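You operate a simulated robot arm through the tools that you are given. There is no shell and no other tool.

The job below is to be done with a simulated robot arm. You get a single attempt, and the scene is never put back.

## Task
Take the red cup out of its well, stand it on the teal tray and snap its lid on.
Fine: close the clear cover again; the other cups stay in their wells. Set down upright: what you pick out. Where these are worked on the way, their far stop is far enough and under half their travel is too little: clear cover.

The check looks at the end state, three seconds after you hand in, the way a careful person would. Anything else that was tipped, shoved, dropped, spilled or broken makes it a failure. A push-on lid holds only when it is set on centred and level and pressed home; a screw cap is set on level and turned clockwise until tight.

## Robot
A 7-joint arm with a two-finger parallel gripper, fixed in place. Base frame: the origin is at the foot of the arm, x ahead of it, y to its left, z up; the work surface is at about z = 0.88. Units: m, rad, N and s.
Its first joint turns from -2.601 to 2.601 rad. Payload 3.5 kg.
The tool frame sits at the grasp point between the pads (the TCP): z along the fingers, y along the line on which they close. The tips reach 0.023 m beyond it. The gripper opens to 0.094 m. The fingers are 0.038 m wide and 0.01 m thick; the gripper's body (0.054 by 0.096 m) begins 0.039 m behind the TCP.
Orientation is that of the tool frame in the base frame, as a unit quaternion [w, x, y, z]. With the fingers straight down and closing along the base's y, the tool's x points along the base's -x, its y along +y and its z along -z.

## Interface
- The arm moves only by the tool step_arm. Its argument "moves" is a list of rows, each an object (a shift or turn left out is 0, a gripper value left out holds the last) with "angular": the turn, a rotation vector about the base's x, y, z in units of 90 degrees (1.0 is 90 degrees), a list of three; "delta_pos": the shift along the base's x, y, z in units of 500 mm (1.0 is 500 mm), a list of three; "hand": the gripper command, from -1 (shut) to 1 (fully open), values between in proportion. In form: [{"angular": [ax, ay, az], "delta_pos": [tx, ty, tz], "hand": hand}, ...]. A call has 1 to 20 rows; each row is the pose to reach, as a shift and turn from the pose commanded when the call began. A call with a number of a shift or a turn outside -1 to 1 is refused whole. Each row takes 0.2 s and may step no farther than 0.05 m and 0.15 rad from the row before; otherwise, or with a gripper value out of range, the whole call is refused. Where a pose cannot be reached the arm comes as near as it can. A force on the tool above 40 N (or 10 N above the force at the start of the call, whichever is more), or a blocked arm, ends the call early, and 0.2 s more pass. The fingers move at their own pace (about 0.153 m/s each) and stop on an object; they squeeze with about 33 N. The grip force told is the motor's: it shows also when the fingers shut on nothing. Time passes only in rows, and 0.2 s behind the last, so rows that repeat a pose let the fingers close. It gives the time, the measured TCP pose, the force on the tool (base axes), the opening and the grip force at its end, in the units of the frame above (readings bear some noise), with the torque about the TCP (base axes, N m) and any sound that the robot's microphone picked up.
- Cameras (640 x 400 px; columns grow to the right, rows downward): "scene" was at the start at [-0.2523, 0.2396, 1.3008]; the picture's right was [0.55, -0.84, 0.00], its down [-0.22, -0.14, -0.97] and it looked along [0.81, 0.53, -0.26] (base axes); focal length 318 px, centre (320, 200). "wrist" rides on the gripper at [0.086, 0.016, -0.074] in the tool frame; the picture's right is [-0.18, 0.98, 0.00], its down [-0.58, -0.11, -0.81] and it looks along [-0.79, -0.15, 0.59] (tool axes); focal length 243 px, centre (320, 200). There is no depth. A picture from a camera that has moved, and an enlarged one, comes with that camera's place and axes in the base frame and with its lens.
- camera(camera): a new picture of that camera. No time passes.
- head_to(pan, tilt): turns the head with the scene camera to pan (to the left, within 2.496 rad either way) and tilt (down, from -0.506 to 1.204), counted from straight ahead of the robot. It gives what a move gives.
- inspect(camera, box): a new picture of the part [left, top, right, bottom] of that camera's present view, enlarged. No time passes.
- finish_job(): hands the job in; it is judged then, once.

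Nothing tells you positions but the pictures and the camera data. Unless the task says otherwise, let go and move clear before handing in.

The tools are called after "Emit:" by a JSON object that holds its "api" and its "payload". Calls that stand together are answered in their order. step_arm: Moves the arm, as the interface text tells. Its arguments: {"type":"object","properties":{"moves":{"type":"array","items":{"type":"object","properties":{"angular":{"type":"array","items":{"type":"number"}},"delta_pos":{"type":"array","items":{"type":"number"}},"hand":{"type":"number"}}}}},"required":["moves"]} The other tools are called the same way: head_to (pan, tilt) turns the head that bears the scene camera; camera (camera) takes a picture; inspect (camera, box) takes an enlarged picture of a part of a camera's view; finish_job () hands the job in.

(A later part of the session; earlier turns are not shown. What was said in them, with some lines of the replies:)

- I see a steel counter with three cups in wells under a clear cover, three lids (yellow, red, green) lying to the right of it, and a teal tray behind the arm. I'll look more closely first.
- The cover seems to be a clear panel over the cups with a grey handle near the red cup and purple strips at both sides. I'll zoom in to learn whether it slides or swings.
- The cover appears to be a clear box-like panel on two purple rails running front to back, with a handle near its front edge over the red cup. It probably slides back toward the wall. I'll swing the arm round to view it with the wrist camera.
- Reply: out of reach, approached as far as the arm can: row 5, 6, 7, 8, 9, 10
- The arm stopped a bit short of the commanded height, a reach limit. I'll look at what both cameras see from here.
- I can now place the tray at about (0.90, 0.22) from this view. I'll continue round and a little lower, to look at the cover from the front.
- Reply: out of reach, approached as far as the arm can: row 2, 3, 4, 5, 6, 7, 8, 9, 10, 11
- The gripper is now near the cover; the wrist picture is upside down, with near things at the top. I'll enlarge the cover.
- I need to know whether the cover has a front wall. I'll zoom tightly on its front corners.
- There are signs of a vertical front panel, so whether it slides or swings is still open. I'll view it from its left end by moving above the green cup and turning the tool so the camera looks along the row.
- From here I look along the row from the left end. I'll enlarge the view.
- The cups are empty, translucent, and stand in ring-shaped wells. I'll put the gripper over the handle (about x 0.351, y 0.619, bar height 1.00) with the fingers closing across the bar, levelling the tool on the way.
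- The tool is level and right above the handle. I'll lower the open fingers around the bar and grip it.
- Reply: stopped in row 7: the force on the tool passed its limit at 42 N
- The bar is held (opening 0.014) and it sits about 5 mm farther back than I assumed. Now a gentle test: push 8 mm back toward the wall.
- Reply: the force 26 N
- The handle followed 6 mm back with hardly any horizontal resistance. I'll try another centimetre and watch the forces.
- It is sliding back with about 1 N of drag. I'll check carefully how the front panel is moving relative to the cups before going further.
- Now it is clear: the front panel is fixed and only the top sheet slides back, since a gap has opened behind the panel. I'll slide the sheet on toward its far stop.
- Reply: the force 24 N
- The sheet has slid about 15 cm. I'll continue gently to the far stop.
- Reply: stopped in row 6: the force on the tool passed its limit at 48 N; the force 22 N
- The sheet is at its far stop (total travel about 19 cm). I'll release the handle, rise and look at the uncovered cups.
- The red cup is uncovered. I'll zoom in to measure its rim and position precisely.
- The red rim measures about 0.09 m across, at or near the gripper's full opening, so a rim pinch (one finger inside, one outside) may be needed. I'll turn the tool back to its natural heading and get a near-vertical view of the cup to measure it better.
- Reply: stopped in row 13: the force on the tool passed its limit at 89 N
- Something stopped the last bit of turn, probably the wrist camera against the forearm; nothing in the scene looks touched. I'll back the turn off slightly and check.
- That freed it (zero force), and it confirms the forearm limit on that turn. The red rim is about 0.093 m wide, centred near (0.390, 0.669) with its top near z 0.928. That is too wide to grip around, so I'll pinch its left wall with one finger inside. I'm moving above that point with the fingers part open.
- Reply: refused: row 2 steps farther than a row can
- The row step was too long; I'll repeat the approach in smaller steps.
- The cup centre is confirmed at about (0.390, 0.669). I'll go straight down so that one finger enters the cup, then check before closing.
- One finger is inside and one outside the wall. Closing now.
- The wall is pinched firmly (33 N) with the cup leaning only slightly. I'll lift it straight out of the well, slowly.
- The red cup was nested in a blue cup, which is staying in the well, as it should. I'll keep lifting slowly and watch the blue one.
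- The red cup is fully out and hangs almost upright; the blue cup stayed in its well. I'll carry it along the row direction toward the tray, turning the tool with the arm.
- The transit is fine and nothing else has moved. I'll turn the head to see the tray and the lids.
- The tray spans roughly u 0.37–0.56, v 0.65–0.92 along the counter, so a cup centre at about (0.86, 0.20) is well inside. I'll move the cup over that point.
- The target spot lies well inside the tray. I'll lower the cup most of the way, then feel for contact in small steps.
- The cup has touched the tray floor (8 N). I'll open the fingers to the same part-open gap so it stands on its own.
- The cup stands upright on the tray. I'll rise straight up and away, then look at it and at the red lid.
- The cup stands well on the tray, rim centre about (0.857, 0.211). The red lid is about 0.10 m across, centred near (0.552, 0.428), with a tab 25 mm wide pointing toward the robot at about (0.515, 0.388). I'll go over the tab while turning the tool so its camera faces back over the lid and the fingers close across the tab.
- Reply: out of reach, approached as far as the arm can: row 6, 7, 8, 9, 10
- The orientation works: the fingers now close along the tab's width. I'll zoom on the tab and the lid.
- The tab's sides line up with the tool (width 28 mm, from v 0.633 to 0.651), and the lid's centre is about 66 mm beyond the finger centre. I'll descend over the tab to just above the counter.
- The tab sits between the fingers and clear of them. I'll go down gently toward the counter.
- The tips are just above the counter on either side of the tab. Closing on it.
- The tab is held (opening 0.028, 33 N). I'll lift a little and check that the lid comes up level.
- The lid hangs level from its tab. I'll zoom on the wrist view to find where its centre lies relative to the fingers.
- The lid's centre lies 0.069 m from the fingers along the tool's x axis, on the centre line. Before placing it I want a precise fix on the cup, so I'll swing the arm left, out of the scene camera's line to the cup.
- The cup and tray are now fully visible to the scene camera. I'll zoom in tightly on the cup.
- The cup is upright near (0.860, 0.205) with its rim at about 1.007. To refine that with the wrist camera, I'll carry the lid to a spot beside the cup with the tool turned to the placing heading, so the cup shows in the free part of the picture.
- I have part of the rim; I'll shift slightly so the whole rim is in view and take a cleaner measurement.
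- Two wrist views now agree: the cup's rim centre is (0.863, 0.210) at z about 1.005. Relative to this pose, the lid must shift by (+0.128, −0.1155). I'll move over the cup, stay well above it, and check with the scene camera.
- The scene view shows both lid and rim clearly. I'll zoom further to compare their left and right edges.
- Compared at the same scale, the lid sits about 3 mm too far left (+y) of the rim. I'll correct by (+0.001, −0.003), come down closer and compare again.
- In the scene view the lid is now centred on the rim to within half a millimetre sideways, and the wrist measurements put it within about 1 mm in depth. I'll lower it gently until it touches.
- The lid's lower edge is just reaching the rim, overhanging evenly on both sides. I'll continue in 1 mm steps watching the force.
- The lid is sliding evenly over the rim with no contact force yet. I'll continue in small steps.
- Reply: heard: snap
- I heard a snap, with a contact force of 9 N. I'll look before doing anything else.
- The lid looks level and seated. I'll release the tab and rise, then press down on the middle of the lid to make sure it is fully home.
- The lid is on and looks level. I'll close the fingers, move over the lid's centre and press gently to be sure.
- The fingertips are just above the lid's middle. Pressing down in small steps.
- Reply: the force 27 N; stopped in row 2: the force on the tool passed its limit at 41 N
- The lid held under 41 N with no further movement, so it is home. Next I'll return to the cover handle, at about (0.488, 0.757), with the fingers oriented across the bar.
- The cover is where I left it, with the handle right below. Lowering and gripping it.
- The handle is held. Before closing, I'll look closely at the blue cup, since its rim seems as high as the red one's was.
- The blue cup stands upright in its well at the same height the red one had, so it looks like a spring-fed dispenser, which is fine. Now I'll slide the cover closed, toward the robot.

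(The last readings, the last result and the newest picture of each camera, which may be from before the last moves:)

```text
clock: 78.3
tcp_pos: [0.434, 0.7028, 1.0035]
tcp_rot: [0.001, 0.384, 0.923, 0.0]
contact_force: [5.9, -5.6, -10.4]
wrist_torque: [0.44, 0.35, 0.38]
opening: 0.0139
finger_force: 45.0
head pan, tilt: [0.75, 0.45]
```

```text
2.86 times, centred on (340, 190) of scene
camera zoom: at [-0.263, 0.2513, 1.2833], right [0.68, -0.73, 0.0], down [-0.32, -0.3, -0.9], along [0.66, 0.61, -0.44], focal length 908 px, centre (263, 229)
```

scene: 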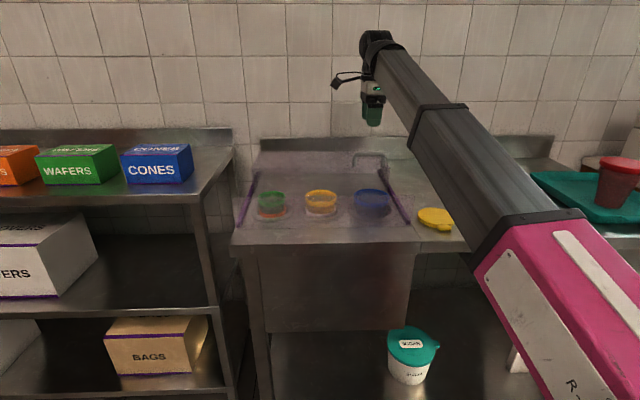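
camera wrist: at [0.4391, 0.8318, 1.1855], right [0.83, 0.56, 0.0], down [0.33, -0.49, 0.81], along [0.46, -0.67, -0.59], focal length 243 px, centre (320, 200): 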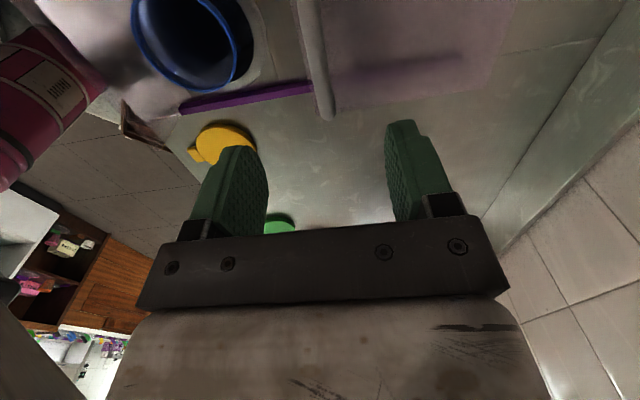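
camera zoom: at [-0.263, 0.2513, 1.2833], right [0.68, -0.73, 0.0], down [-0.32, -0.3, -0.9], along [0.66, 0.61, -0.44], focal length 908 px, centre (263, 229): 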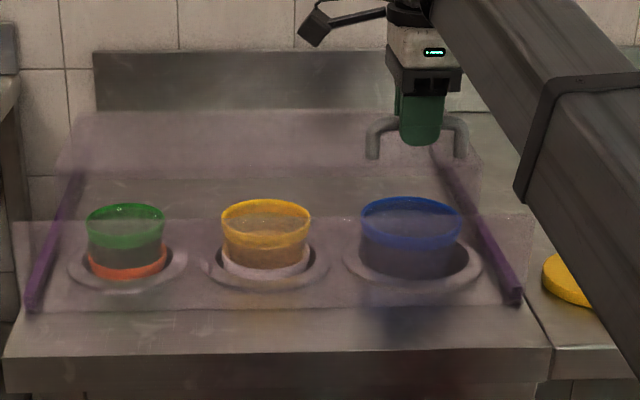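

It is sliding smoothly and clears the cups. Continuing toward the closed stop.

Emit:
{"api": "step_arm", "payload": {"moves": [{"delta_pos": [-0.018, -0.018, 0]}, {"delta_pos": [-0.036, -0.036, 0]}, {"delta_pos": [-0.054, -0.054, 0]}, {"delta_pos": [-0.072, -0.072, 0]}, {"delta_pos": [-0.09, -0.09, 0]}, {"delta_pos": [-0.108, -0.108, 0]}, {"delta_pos": [-0.122, -0.122, 0]}, {"delta_pos": [-0.134, -0.134, 0]}]}}

Emit:
{"api": "inspect", "payload": {"camera": "scene", "box": [230, 120, 450, 260]}}

```text
clock: 80.1
tcp_pos: [0.3674, 0.6369, 1.0049]
tcp_rot: [0.0, 0.383, 0.924, 0.0]
contact_force: [2.5, -2.0, -5.6]
wrist_torque: [-0.32, -0.47, 0.36]
opening: 0.014
finger_force: 44.9
head pan, tilt: [0.75, 0.45]
```

```text
2.86 times, centred on (340, 190) of scene
camera zoom: at [-0.2632, 0.2513, 1.2832], right [0.68, -0.73, 0.0], down [-0.32, -0.3, -0.9], along [0.66, 0.61, -0.44], focal length 908 px, centre (263, 229)
```

zoom: 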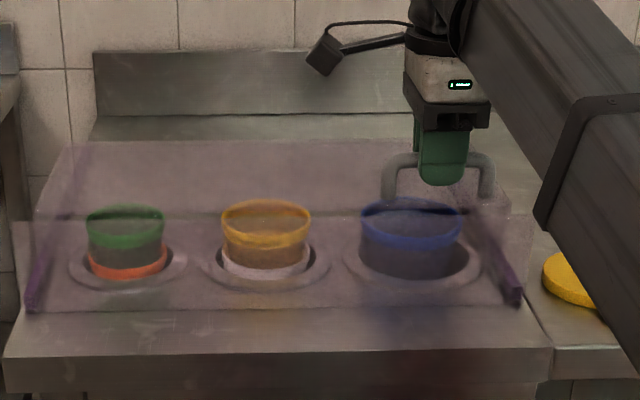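

Emit:
{"api": "step_arm", "payload": {"moves": [{"delta_pos": [-0.007, -0.007, 0]}, {"delta_pos": [-0.014, -0.014, 0]}, {"delta_pos": [-0.021, -0.021, 0]}, {"delta_pos": [-0.026, -0.026, 0]}, {"delta_pos": [-0.031, -0.031, 0]}, {"delta_pos": [-0.036, -0.036, 0]}, {"delta_pos": [-0.041, -0.041, 0]}]}}

Emit:
{"api": "inspect", "payload": {"camera": "scene", "box": [230, 120, 450, 260]}}

```text
clock: 81.5
tcp_pos: [0.3534, 0.6229, 1.0039]
tcp_rot: [0.003, 0.383, 0.924, 0.005]
contact_force: [14.7, 4.3, -10.4]
wrist_torque: [0.71, 0.61, 0.43]
opening: 0.0141
finger_force: 45.2
head pan, tilt: [0.75, 0.45]
stopped in row 7: the force on the tool passed its limit at 44 N (the readings are from after the stop); the commanded pose is now the measured one
```

```text
2.86 times, centred on (340, 190) of scene
camera zoom: at [-0.2627, 0.2516, 1.2833], right [0.68, -0.73, 0.0], down [-0.32, -0.3, -0.9], along [0.66, 0.61, -0.44], focal length 908 px, centre (263, 229)
```

zoom: 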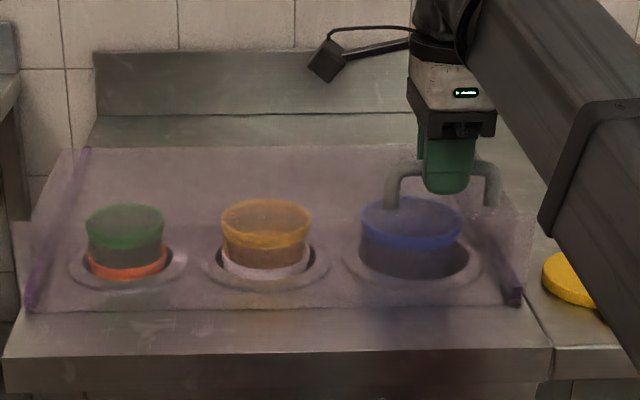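

The cover is back at its closed stop. I'll release the handle, rise and check everything.

Emit:
{"api": "step_arm", "payload": {"moves": [{"hand": -0.2}, {"hand": 0.4}, {"hand": 0.6}, {"hand": 0.6}, {"delta_pos": [0, 0, 0.05], "hand": 0.6}, {"delta_pos": [0, 0, 0.12], "hand": 0.6}, {"delta_pos": [0, 0, 0.17], "hand": 0.6}]}}

Emit:
{"api": "inspect", "payload": {"camera": "scene", "box": [230, 120, 450, 260]}}

Emit:
{"api": "camera", "payload": {"camera": "wrist"}}

```text
clock: 83.2
tcp_pos: [0.354, 0.6222, 1.0901]
tcp_rot: [0.003, 0.383, 0.924, 0.005]
contact_force: [-0.2, 0.4, -0.6]
wrist_torque: [0.0, 0.04, 0.02]
opening: 0.0752
finger_force: 0.0
head pan, tilt: [0.75, 0.45]
```

```text
2.86 times, centred on (340, 190) of scene
camera zoom: at [-0.2633, 0.2512, 1.2832], right [0.68, -0.73, 0.0], down [-0.32, -0.3, -0.9], along [0.66, 0.61, -0.44], focal length 908 px, centre (263, 229)
```

zoom: 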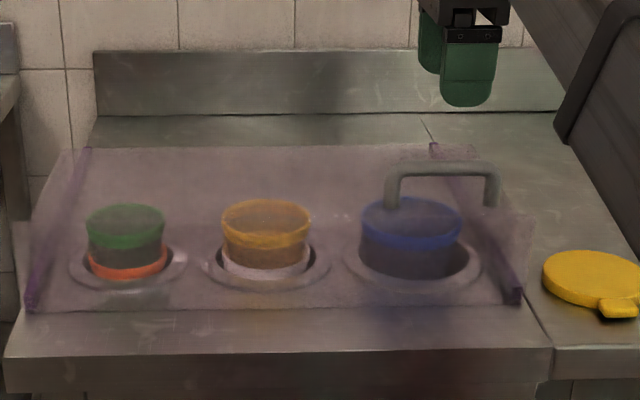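

```text
taken
camera wrist: at [0.3043, 0.6954, 1.165], right [0.83, 0.56, 0.01], down [0.33, -0.49, 0.81], along [0.46, -0.66, -0.59], focal length 243 px, centre (320, 200)
```

wrist: 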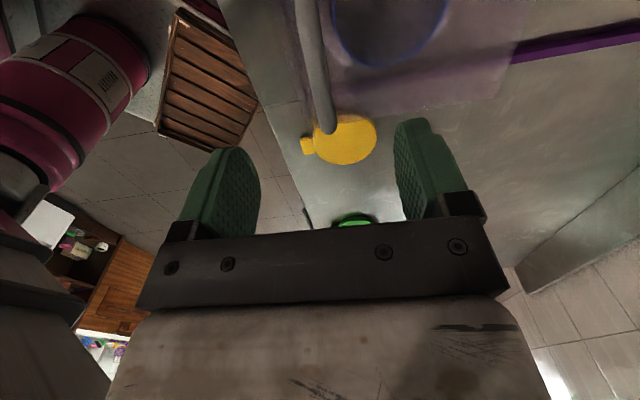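

The cover is closed and the handle is free. I'll move the arm a little clear and take a last look at the cup on the tray and the lids.

Emit:
{"api": "step_arm", "payload": {"moves": [{"delta_pos": [0.03, -0.03, 0.02]}, {"delta_pos": [0.08, -0.08, 0.02]}, {"delta_pos": [0.14, -0.1, 0.02]}, {"delta_pos": [0.2, -0.1, 0.02]}]}}

Emit:
{"api": "head_to", "payload": {"pan": 0.3, "tilt": 0.45}}

Emit:
{"api": "camera", "payload": {"camera": "scene"}}

Emit:
{"api": "inspect", "payload": {"camera": "scene", "box": [380, 120, 480, 200]}}

```text
clock: 84.2
tcp_pos: [0.4531, 0.5721, 1.1003]
tcp_rot: [0.004, 0.383, 0.924, 0.004]
contact_force: [0.9, -0.9, 1.2]
wrist_torque: [0.02, 0.01, 0.0]
opening: 0.0751
finger_force: 0.0
head pan, tilt: [0.75, 0.45]
```

```text
clock: 85.0
tcp_pos: [0.4515, 0.5727, 1.0992]
tcp_rot: [0.003, 0.384, 0.923, 0.005]
contact_force: [-0.1, 0.6, -0.8]
wrist_torque: [0.01, 0.01, 0.02]
opening: 0.0753
finger_force: 0.0
head pan, tilt: [0.3, 0.45]
```

```text
taken
```

scene: 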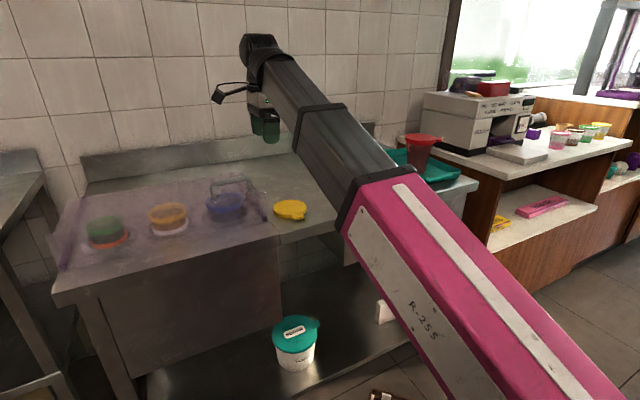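

```text
5.00 times, centred on (430, 160) of scene
camera zoom: at [-0.2428, 0.2158, 1.2832], right [0.3, -0.95, 0.0], down [-0.42, -0.13, -0.9], along [0.86, 0.27, -0.44], focal length 1588 px, centre (-230, 400)
```

zoom: 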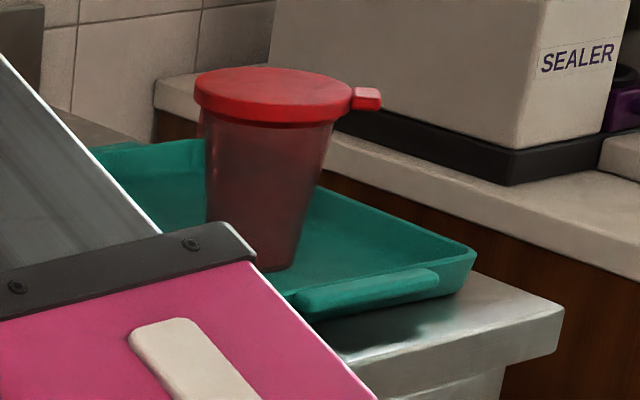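

The red cup stands upright on the teal tray with its lid snapped on level, the clear cover is shut, the other cups are in their wells and the arm is clear. I'm handing in.

Emit:
{"api": "finish_job", "payload": {}}

```text
The job is handed in.
```

The job is handed in. The red cup is standing upright on the teal tray with its lid snapped on, and the clear cover is closed again. I haven't seen the check's result.

- **Lid:** I heard it snap as it went over the rim. I then pressed on its middle with about 41 N and it didn't move any further.
- **Cover:** It slid to its far stop to let me in, about 19 cm. I slid it back to its closed stop afterwards.
- **Other cups:** The green and yellow cups were not touched. The red cup turned out to be nested inside a blue one. The blue cup stayed upright in the well but now sits about 3 cm higher, with its rim where the red one's was. I took this to be a spring-fed well and left it alone.
- **One bump:** Early on, a turn of the tool was stopped by an 89 N force. I think the wrist camera met the arm's own forearm. Nothing in the scene looked touched, and the force went to zero when I backed off.
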